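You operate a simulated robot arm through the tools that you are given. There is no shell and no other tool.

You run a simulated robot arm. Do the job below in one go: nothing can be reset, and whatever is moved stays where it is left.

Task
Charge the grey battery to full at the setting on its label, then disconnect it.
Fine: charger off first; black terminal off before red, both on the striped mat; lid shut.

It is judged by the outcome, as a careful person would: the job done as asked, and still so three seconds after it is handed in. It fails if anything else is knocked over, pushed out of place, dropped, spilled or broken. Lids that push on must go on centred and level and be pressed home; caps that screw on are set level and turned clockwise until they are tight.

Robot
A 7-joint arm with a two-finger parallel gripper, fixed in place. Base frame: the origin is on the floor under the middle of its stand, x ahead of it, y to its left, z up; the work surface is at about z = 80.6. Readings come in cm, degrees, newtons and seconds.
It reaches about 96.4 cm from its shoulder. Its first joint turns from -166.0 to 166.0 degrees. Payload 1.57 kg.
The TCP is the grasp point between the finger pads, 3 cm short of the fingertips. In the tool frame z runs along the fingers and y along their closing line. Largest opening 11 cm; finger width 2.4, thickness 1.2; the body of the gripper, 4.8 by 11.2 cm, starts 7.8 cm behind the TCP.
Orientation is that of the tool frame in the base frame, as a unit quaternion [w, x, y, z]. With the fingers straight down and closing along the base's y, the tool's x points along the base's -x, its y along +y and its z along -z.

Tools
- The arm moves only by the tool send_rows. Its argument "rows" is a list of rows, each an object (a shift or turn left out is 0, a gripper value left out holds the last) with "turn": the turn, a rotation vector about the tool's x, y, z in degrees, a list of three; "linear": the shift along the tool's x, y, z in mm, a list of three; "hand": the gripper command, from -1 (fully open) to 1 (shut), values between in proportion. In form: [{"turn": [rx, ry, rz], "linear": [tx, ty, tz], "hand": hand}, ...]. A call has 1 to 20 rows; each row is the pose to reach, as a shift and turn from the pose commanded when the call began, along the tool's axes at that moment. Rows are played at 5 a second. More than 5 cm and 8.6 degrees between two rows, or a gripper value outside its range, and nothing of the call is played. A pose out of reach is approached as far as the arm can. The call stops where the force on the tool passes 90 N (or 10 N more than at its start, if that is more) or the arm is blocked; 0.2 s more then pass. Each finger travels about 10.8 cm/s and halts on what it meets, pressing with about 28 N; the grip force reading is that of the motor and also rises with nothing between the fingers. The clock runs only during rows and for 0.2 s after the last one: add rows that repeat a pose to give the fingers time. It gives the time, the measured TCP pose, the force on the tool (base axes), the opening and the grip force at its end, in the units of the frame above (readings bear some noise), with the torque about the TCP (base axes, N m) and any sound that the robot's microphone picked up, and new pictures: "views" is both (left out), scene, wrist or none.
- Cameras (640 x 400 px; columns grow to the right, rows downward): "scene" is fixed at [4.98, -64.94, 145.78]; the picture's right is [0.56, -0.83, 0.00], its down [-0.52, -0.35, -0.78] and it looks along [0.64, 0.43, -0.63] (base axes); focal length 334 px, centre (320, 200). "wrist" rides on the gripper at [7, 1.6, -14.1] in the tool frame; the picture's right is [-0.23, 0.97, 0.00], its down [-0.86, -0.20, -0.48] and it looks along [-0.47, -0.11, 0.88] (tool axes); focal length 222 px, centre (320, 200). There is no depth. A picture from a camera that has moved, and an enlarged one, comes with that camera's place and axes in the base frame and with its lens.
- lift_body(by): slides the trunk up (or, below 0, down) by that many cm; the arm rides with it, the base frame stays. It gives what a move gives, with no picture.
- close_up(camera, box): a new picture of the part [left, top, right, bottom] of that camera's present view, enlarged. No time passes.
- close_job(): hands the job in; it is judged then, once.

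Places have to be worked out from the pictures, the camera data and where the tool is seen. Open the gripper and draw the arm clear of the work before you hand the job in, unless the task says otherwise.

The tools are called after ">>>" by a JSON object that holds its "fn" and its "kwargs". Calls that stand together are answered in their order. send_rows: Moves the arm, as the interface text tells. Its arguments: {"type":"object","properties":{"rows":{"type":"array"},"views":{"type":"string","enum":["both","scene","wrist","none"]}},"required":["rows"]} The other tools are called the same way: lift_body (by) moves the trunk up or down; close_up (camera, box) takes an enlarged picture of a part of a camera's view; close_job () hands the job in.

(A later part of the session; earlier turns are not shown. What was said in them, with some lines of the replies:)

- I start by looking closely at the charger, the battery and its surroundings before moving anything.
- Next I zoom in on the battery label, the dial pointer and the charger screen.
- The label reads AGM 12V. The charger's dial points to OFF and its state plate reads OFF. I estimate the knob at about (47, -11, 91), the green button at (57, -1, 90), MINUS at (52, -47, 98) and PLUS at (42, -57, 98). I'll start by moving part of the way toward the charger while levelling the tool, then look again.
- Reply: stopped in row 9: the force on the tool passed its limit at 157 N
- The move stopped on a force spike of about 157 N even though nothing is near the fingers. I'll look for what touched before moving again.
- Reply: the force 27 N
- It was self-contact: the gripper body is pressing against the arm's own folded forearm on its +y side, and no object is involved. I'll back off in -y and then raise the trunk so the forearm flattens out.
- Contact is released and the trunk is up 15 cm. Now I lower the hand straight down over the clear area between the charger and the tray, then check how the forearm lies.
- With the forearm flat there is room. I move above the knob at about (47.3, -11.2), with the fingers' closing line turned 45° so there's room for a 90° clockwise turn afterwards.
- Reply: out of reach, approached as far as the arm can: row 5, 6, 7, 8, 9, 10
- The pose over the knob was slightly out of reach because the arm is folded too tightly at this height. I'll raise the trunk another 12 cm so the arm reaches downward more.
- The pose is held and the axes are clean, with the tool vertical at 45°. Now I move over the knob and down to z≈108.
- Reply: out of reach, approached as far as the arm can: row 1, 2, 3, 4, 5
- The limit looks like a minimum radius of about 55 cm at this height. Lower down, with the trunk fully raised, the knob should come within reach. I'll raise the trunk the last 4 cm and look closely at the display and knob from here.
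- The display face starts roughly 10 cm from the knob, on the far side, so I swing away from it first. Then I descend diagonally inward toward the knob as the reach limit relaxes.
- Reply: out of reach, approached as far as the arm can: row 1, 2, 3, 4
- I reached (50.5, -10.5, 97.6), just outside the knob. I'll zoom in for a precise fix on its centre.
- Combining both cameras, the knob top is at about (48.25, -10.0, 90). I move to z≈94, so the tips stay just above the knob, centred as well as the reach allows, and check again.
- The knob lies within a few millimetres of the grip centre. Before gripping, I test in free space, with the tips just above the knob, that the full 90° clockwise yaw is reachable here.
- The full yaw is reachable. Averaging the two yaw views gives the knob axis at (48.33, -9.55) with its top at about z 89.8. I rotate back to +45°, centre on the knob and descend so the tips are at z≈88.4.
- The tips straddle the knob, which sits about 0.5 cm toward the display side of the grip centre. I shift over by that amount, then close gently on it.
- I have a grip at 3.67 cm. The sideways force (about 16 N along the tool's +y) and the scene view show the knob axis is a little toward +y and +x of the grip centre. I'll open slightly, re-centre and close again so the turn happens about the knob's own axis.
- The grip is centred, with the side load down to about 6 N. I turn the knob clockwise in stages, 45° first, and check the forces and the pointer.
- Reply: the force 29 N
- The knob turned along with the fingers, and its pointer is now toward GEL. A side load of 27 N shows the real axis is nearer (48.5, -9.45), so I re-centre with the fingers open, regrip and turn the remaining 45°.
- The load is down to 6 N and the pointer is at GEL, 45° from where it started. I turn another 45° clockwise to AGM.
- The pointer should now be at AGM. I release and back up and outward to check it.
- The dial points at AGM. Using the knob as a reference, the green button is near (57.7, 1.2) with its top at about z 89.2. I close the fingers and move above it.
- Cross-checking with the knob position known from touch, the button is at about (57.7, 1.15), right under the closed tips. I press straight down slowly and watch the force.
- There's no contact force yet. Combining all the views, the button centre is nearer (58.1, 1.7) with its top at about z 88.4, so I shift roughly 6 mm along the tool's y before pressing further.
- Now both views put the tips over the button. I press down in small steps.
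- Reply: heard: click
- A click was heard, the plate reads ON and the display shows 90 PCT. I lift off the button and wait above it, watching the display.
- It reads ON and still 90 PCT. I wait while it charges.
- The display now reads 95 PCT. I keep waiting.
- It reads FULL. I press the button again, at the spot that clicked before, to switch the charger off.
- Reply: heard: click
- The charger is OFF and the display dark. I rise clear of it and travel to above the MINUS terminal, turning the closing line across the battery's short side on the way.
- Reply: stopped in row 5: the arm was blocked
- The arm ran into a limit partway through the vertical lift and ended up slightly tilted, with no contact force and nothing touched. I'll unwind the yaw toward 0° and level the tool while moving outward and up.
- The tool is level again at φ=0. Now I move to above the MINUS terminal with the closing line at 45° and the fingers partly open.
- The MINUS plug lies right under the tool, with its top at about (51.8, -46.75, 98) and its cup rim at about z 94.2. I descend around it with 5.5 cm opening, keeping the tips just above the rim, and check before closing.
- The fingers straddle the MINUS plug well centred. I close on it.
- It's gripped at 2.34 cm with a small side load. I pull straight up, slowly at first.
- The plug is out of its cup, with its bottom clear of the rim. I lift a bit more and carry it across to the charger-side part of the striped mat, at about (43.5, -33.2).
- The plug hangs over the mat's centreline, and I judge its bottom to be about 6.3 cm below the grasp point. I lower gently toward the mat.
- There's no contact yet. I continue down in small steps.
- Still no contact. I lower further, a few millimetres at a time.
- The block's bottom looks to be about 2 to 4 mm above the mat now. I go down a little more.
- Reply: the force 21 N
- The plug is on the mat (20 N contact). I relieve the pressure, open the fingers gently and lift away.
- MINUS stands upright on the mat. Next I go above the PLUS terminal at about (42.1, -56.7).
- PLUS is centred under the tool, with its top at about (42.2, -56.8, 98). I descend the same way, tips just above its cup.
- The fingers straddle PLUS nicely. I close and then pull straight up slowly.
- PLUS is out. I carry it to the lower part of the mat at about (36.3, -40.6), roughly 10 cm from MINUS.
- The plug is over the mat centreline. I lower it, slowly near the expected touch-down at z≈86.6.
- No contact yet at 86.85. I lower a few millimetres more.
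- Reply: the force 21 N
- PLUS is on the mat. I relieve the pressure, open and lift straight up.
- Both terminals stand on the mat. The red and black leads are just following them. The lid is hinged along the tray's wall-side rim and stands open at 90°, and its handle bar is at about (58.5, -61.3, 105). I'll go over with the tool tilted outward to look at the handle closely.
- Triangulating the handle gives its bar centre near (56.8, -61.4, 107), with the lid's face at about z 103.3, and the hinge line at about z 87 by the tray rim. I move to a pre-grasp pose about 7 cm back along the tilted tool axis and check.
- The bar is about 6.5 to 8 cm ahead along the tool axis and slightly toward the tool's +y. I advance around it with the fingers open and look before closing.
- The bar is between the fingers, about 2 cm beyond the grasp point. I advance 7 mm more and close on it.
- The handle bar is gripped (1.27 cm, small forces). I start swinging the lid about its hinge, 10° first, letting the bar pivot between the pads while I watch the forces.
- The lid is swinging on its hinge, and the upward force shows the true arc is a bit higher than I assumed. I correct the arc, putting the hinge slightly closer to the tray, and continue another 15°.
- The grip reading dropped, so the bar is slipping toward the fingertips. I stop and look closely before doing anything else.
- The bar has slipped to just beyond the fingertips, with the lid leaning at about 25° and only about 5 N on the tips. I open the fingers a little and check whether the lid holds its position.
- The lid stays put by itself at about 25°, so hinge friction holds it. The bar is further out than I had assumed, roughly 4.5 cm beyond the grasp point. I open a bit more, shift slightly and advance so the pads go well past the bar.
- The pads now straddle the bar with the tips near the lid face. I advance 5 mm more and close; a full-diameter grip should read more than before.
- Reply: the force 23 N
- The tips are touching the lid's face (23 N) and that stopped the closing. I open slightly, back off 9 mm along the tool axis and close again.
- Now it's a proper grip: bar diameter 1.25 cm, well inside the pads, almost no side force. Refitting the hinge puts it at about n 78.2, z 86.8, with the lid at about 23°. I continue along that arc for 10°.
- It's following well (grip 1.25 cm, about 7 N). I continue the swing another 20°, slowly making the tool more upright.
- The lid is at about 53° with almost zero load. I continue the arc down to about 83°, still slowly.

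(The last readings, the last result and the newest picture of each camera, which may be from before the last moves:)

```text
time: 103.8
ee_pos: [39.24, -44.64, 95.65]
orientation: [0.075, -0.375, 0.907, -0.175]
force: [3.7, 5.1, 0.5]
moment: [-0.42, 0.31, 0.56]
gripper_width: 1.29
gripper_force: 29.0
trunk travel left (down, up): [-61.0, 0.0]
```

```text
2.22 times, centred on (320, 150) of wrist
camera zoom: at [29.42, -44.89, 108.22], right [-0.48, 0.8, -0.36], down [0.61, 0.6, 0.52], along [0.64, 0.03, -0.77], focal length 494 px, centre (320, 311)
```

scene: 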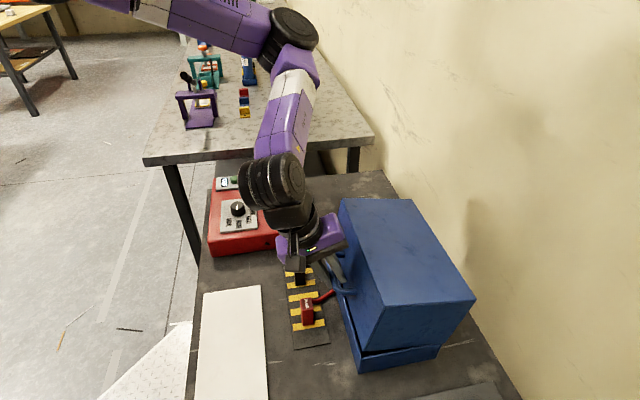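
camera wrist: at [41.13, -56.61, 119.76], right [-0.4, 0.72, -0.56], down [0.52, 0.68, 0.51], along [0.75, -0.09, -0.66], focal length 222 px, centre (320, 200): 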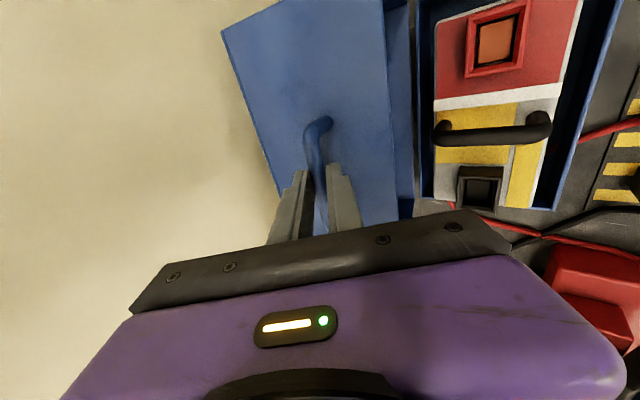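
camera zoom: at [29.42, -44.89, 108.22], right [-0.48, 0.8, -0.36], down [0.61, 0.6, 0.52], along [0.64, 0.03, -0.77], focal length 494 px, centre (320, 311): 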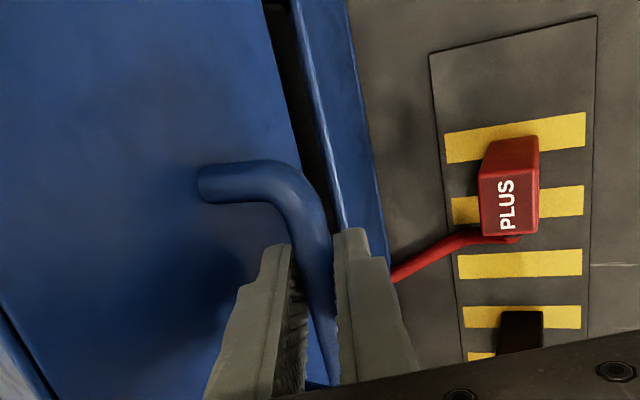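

The lid is nearly shut, about 7° to go, with low forces. I ease it down the last few degrees and watch for contact with the rim.

>>> {"fn": "send_rows", "kwargs": {"rows": [{"turn": [-0.3, 0, 0], "linear": [0, 4.8, 5.0]}, {"turn": [-0.5, 0, 0], "linear": [0, 9.6, 10.2]}, {"turn": [-1, 0, 0], "linear": [0, 13, 14.3]}, {"turn": [-1.5, 0, 0], "linear": [0, 16.5, 18.8]}, {"turn": [-1.5, 0, 0], "linear": [0, 16.5, 18.8]}], "views": "scene"}}

>>> {"fn": "close_up", "kwargs": {"camera": "scene", "box": [300, 220, 460, 380]}}

```text
time: 105.0
ee_pos: [38.78, -44.0, 93.26]
orientation: [0.069, -0.376, 0.909, -0.165]
force: [0.8, 5.5, 0.5]
moment: [-0.54, 0.39, 0.49]
gripper_width: 1.28
gripper_force: 30.0
trunk travel left (down, up): [-61.0, 0.0]
```

scene: 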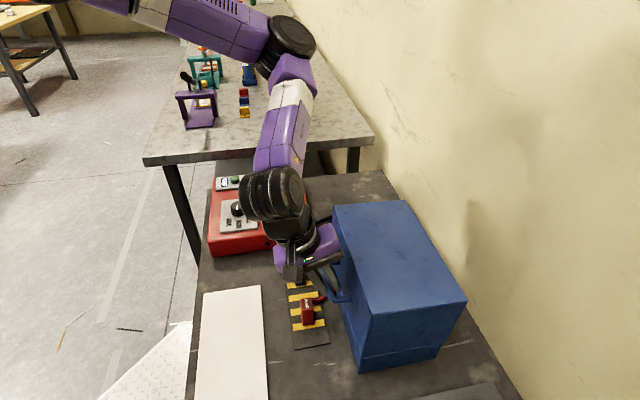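

```text
2.50 times, centred on (380, 300) of scene
camera zoom: at [4.98, -64.94, 145.78], right [0.56, -0.83, 0.0], down [-0.52, -0.35, -0.78], along [0.64, 0.43, -0.63], focal length 834 px, centre (170, -50)
```

zoom: 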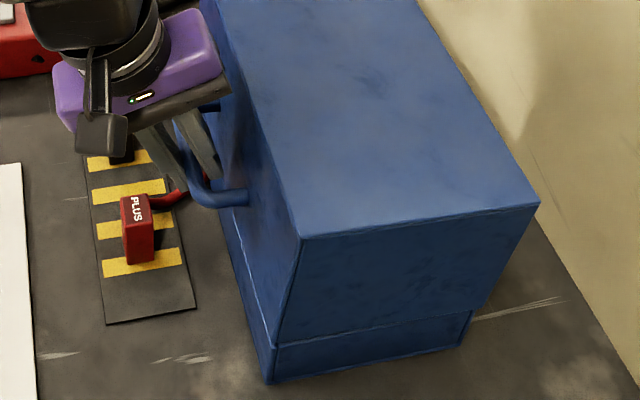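

The lid looks level and closed, but there's no contact force yet. I press the handle down a few more millimetres until it seats.

>>> {"fn": "send_rows", "kwargs": {"rows": [{"linear": [0, 2, 2.8]}, {"linear": [0, 4, 5.6]}, {"linear": [0, 4, 5.6]}], "views": "none"}}

>>> {"fn": "close_up", "kwargs": {"camera": "scene", "box": [300, 220, 460, 380]}}

```text
time: 105.8
ee_pos: [38.53, -43.95, 92.74]
orientation: [0.07, -0.376, 0.909, -0.164]
force: [-1.6, 2.5, 0.5]
moment: [-0.58, 0.49, 0.52]
gripper_width: 1.28
gripper_force: 29.4
trunk travel left (down, up): [-61.0, 0.0]
```

```text
2.50 times, centred on (380, 300) of scene
camera zoom: at [4.98, -64.94, 145.78], right [0.56, -0.83, 0.0], down [-0.52, -0.35, -0.78], along [0.64, 0.43, -0.63], focal length 834 px, centre (170, -50)
```

zoom: 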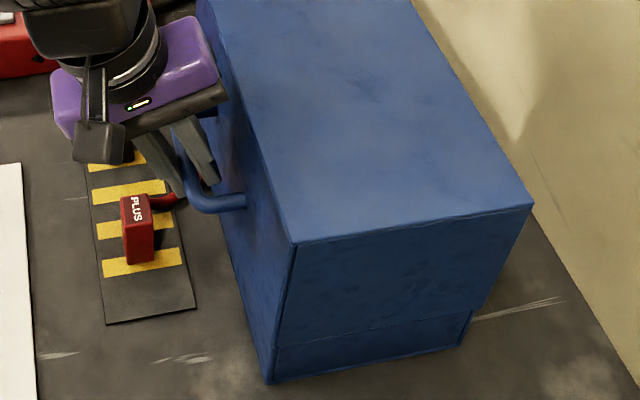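

It's still moving freely, so it isn't fully seated. I continue down in small steps.

>>> {"fn": "send_rows", "kwargs": {"rows": [{"linear": [0, 1.5, 2.5]}, {"linear": [0, 3, 5]}, {"linear": [0, 4.5, 7.5]}, {"linear": [0, 4.5, 7.5]}], "views": "none"}}

>>> {"fn": "close_up", "kwargs": {"camera": "scene", "box": [300, 220, 460, 380]}}

```text
time: 106.8
ee_pos: [38.55, -43.88, 91.85]
orientation: [0.07, -0.377, 0.909, -0.166]
force: [-0.3, -1.9, 6.6]
moment: [-0.17, 0.19, 0.61]
gripper_width: 1.3
gripper_force: 28.7
trunk travel left (down, up): [-61.0, 0.0]
```

```text
2.50 times, centred on (380, 300) of scene
camera zoom: at [4.98, -64.94, 145.78], right [0.56, -0.83, 0.0], down [-0.52, -0.35, -0.78], along [0.64, 0.43, -0.63], focal length 834 px, centre (170, -50)
```

zoom: 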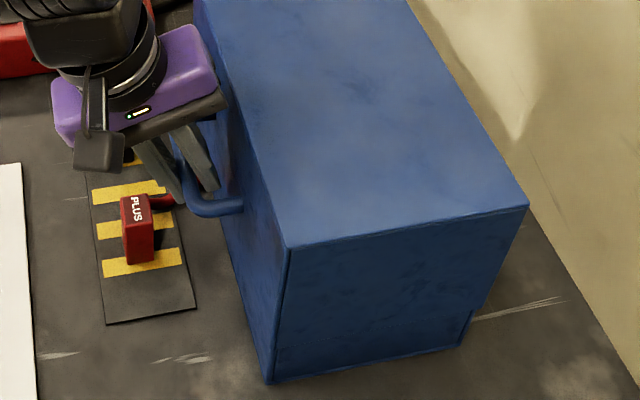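

The force is starting to build. I press a little more to confirm it's seated.

>>> {"fn": "send_rows", "kwargs": {"rows": [{"linear": [0, 1, 2]}, {"linear": [0, 2, 4]}, {"linear": [0, 2, 4]}], "views": "none"}}

>>> {"fn": "close_up", "kwargs": {"camera": "scene", "box": [300, 200, 480, 380]}}

>>> {"fn": "close_up", "kwargs": {"camera": "wrist", "box": [160, 20, 460, 240]}}

```text
time: 107.6
ee_pos: [38.5, -43.93, 91.46]
orientation: [0.07, -0.378, 0.908, -0.166]
force: [8.6, -10.3, 26.0]
moment: [-0.3, 0.24, 0.62]
gripper_width: 1.3
gripper_force: 29.6
trunk travel left (down, up): [-61.0, 0.0]
```

```text
2.22 times, centred on (390, 290) of scene
camera zoom: at [4.98, -64.94, 145.78], right [0.56, -0.83, 0.0], down [-0.52, -0.35, -0.78], along [0.64, 0.43, -0.63], focal length 742 px, centre (164, 0)
```

zoom: 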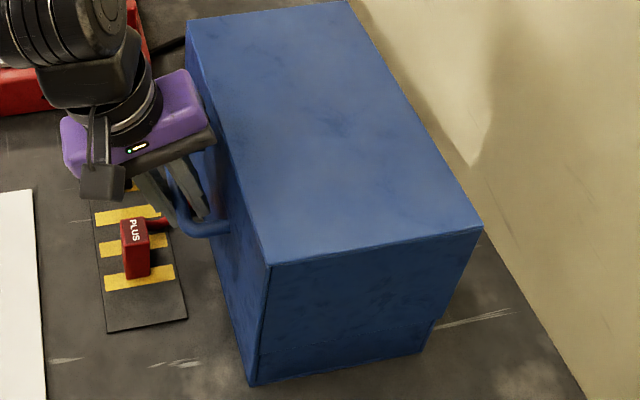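

```text
1.82 times, centred on (310, 130) of wrist
camera zoom: at [28.95, -44.4, 104.2], right [-0.48, 0.8, -0.35], down [0.61, 0.59, 0.52], along [0.62, 0.04, -0.78], focal length 404 px, centre (338, 327)
```

zoom: 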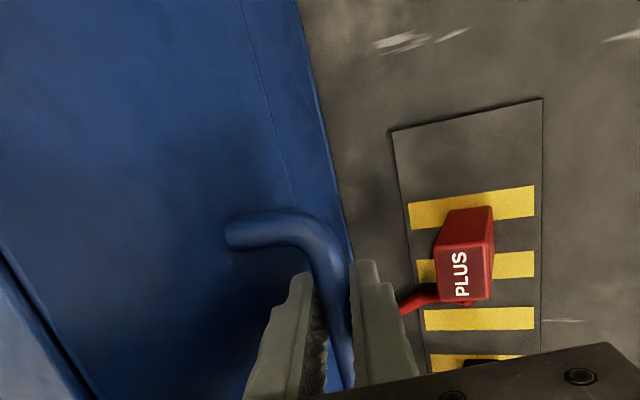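

The lid is firmly against the tray rim (26 N). I relax the push slightly, open the fingers just enough to free the bar, and back out along the tool axis.

>>> {"fn": "send_rows", "kwargs": {"rows": [{"linear": [0, 0, -2]}, {"linear": [0, 0, -2], "hand": 0.7}, {"linear": [0, 0, -2], "hand": 0.53}, {"linear": [0, 0, -2], "hand": 0.53}, {"linear": [0, 0, -10], "hand": 0.53}, {"linear": [0, 0, -20], "hand": 0.53}, {"linear": [0, 0, -32], "hand": 0.53}, {"linear": [0, 0, -45], "hand": 0.53}, {"linear": [0, 0, -45], "hand": 0.53}]}}

>>> {"fn": "close_up", "kwargs": {"camera": "scene", "box": [280, 200, 480, 380]}}

>>> {"fn": "close_up", "kwargs": {"camera": "wrist", "box": [160, 20, 460, 240]}}

```text
time: 109.6
ee_pos: [37.27, -42.69, 95.51]
orientation: [0.069, -0.376, 0.91, -0.163]
force: [-0.1, -0.2, -0.7]
moment: [-0.02, 0.0, 0.04]
gripper_width: 2.61
gripper_force: 0.0
trunk travel left (down, up): [-61.0, 0.0]
camera wrist: at [27.66, -43.15, 108.29], right [-0.48, 0.81, -0.34], down [0.62, 0.59, 0.52], along [0.62, 0.04, -0.78], focal length 222 px, centre (320, 200)
```

scene: 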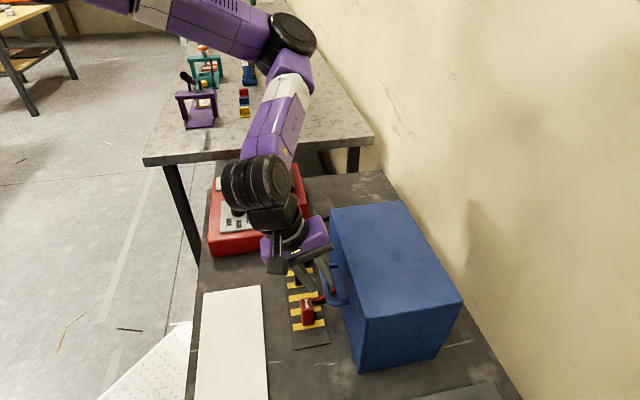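
wrist: 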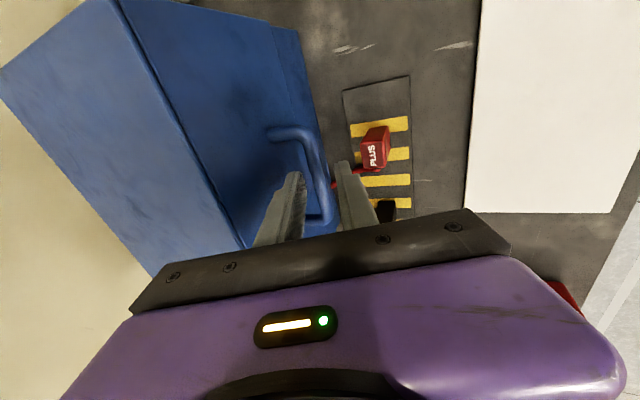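

```text
2.22 times, centred on (380, 290) of scene
camera zoom: at [4.98, -64.94, 145.78], right [0.56, -0.83, 0.0], down [-0.52, -0.35, -0.78], along [0.64, 0.43, -0.63], focal length 742 px, centre (187, 0)
```

zoom: 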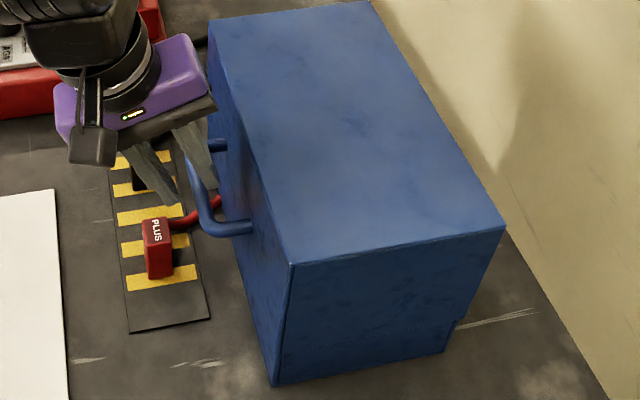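

```text
1.82 times, centred on (310, 130) of wrist
camera zoom: at [27.66, -43.15, 108.29], right [-0.48, 0.81, -0.34], down [0.62, 0.59, 0.52], along [0.62, 0.04, -0.78], focal length 404 px, centre (338, 327)
```

zoom: 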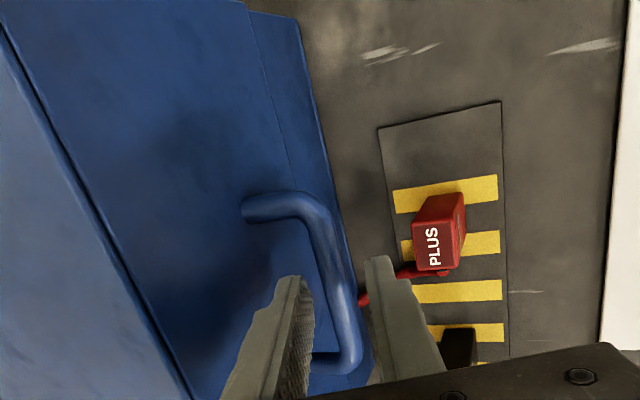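

The lid stays shut and the handle is free. I back out the rest of the way and rise up and away above the closed box, bringing the tool upright.

>>> {"fn": "send_rows", "kwargs": {"rows": [{"linear": [0, 0, -20]}, {"linear": [0, 0, -41.5]}, {"turn": [-3, 0, 0], "linear": [0, -16.4, -65]}, {"turn": [-6, 0, 0], "linear": [0, -32.7, -89]}, {"turn": [-9, 0, 0], "linear": [0, -55, -113]}, {"turn": [-12, 0, 0], "linear": [0, -76.8, -137]}, {"turn": [-15, 0, 0], "linear": [0, -104, -153.5]}, {"turn": [-18, 0, 0], "linear": [0, -131.5, -170]}, {"turn": [-20, 0, 0], "linear": [0, -166.6, -178.6]}, {"turn": [-20, 0, 0], "linear": [0, -166.6, -178.6]}]}}

>>> {"fn": "close_up", "kwargs": {"camera": "scene", "box": [270, 210, 480, 390]}}

>>> {"fn": "close_up", "kwargs": {"camera": "scene", "box": [200, 140, 330, 270]}}

```text
time: 111.8
ee_pos: [43.9, -49.38, 118.16]
orientation: [0.002, -0.383, 0.924, -0.004]
force: [0.3, 0.5, -0.3]
moment: [0.0, 0.02, -0.02]
gripper_width: 2.59
gripper_force: 0.1
trunk travel left (down, up): [-61.0, 0.0]
camera wrist: at [37.62, -53.17, 132.35], right [-0.53, 0.85, -0.01], down [0.74, 0.47, 0.48], along [0.41, 0.25, -0.88], focal length 222 px, centre (320, 200)
```

scene: 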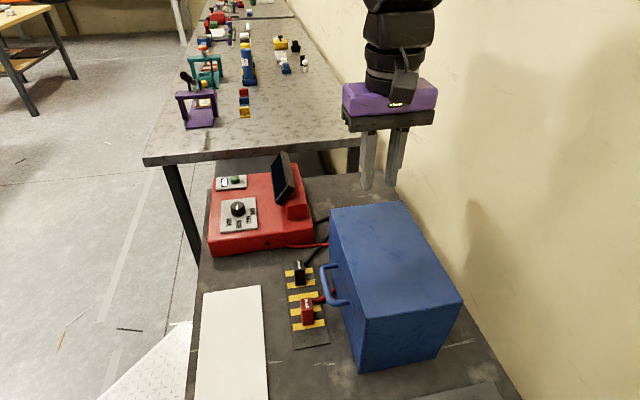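
wrist: 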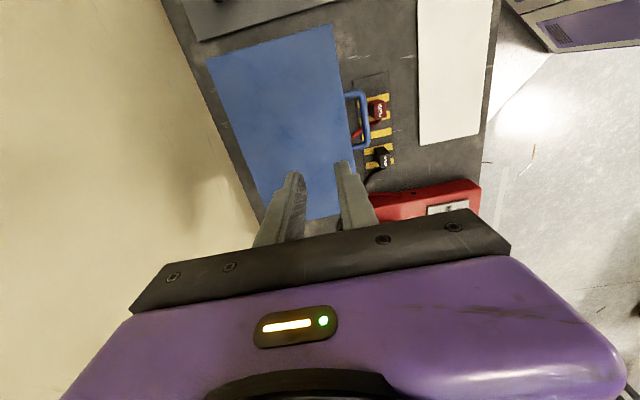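

```text
2.22 times, centred on (375, 300) of scene
camera zoom: at [4.98, -64.94, 145.78], right [0.56, -0.83, 0.0], down [-0.52, -0.35, -0.78], along [0.64, 0.43, -0.63], focal length 742 px, centre (198, -22)
```

zoom: 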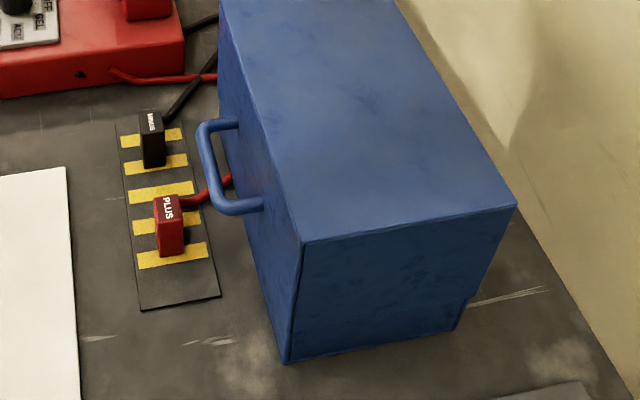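

```text
3.08 times, centred on (265, 205) of scene
camera zoom: at [4.98, -64.94, 145.78], right [0.56, -0.83, 0.0], down [-0.52, -0.35, -0.78], along [0.64, 0.43, -0.63], focal length 1027 px, centre (489, 185)
```

zoom: 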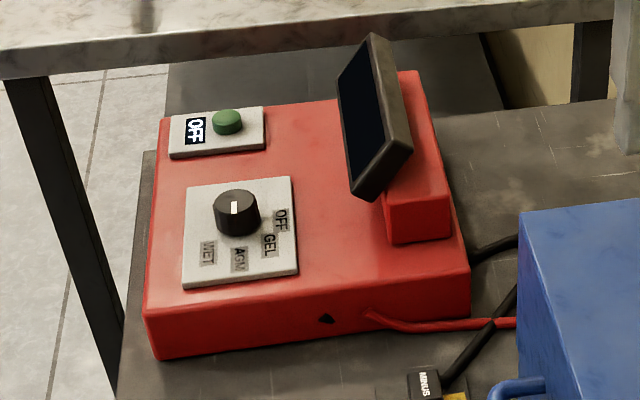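

Everything looks in place: OFF on the charger, both terminals upright on the mat. I check the lid seam closely for any gap.

>>> {"fn": "close_up", "kwargs": {"camera": "scene", "box": [330, 290, 440, 380]}}

>>> {"fn": "close_up", "kwargs": {"camera": "scene", "box": [420, 270, 480, 340]}}

>>> {"fn": "close_up", "kwargs": {"camera": "wrist", "box": [190, 10, 420, 200]}}

```text
4.44 times, centred on (385, 335) of scene
camera zoom: at [4.98, -64.94, 145.78], right [0.56, -0.83, 0.0], down [-0.52, -0.35, -0.78], along [0.64, 0.43, -0.63], focal length 1483 px, centre (31, -400)
```

zoom: 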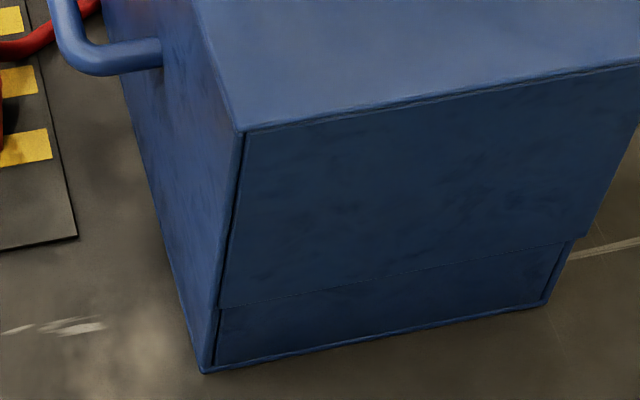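

```text
5.71 times, centred on (450, 305) of scene
camera zoom: at [4.98, -64.94, 145.78], right [0.56, -0.83, 0.0], down [-0.52, -0.35, -0.78], along [0.64, 0.43, -0.63], focal length 1907 px, centre (-423, -400)
```

zoom: 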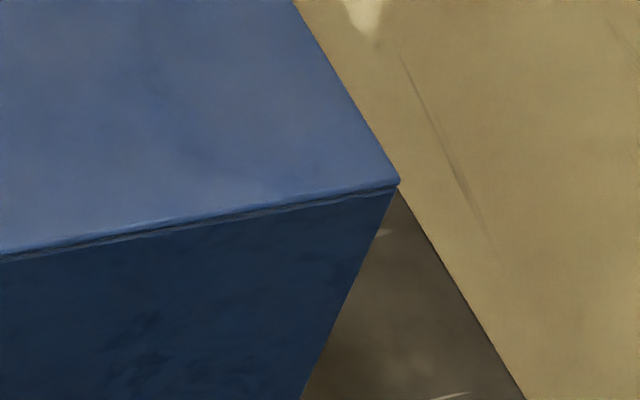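

```text
2.11 times, centred on (305, 105) of wrist
camera zoom: at [37.62, -53.17, 132.35], right [-0.53, 0.85, -0.01], down [0.74, 0.47, 0.48], along [0.41, 0.25, -0.88], focal length 468 px, centre (352, 400)
```

zoom: 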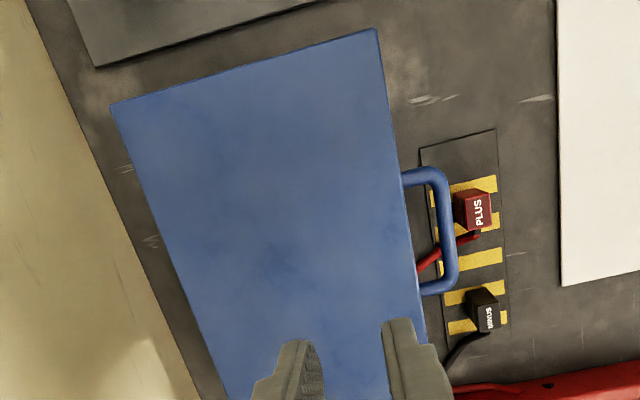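

The seam is closed evenly with no gap, the tray hasn't moved, and both plugs stand on the mat. I open the gripper fully and rise further clear, then check once more.

>>> {"fn": "send_rows", "kwargs": {"rows": [{"linear": [0, 0, -20], "hand": -0.5}, {"linear": [0, 0, -45], "hand": -1}, {"linear": [0, 0, -70], "hand": -1}, {"linear": [0, 0, -70], "hand": -1}, {"linear": [0, 0, -70], "hand": -1}, {"linear": [0, 0, -70], "hand": -1}]}}

>>> {"fn": "close_up", "kwargs": {"camera": "scene", "box": [200, 150, 480, 390]}}

```text
time: 113.2
ee_pos: [43.84, -49.27, 125.12]
orientation: [0.002, -0.382, 0.924, -0.004]
force: [-0.2, -0.1, -0.1]
moment: [-0.02, -0.01, 0.0]
gripper_width: 10.98
gripper_force: 0.1
trunk travel left (down, up): [-61.0, 0.0]
camera wrist: at [37.58, -53.12, 139.32], right [-0.53, 0.85, -0.01], down [0.74, 0.47, 0.48], along [0.41, 0.25, -0.88], focal length 222 px, centre (320, 200)
```

scene: 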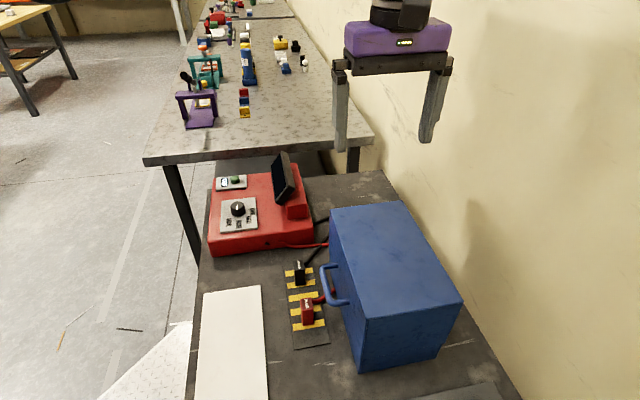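
wrist: 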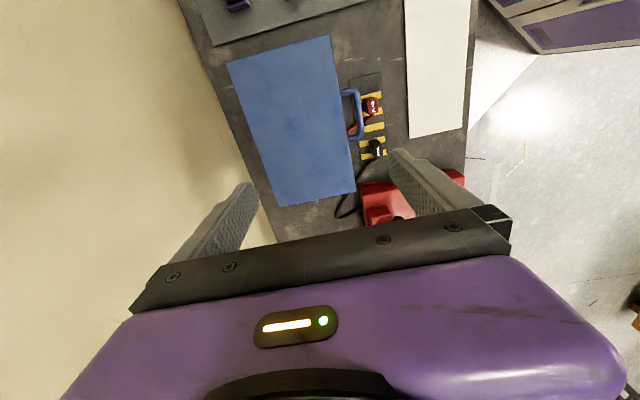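

```text
1.67 times, centred on (340, 270) of scene
camera zoom: at [4.98, -64.94, 145.78], right [0.56, -0.83, 0.0], down [-0.52, -0.35, -0.78], along [0.64, 0.43, -0.63], focal length 556 px, centre (287, 83)
```

zoom: 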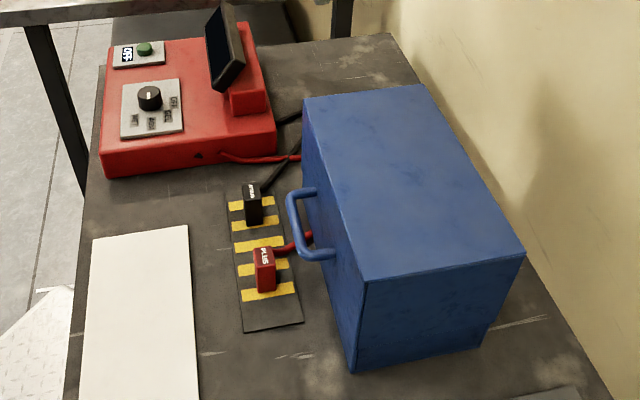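

The battery reached FULL on AGM. The charger was then switched off, black came off before red with both on the mat, and the lid is shut. The gripper is open and clear of the work, so I hand the job in.

>>> {"fn": "close_job", "kwargs": {}}

```text
The job is handed in.
```

The grey battery is charged to full and disconnected, and I've handed the job in.

- **Charging:** I set the dial to AGM, as on the label. The display went from 90 PCT to FULL.
- **Charger off:** I switched it off with the green button before touching the terminals. The plate reads OFF and the display is dark. The dial is still on AGM.
- **Terminals:** black came off first, then red. Both stand upright on the striped mat.
- **Lid:** it is shut against the tray with no visible gap, and the tray hasn't moved. The handle slipped from the grip once partway, but the lid held its position and I gripped it again.

Early on, the gripper bumped the robot's own forearm and the arm stopped itself. The gripper wasn't near anything on the bench when it happened. At the end I opened the gripper and moved the arm clear.
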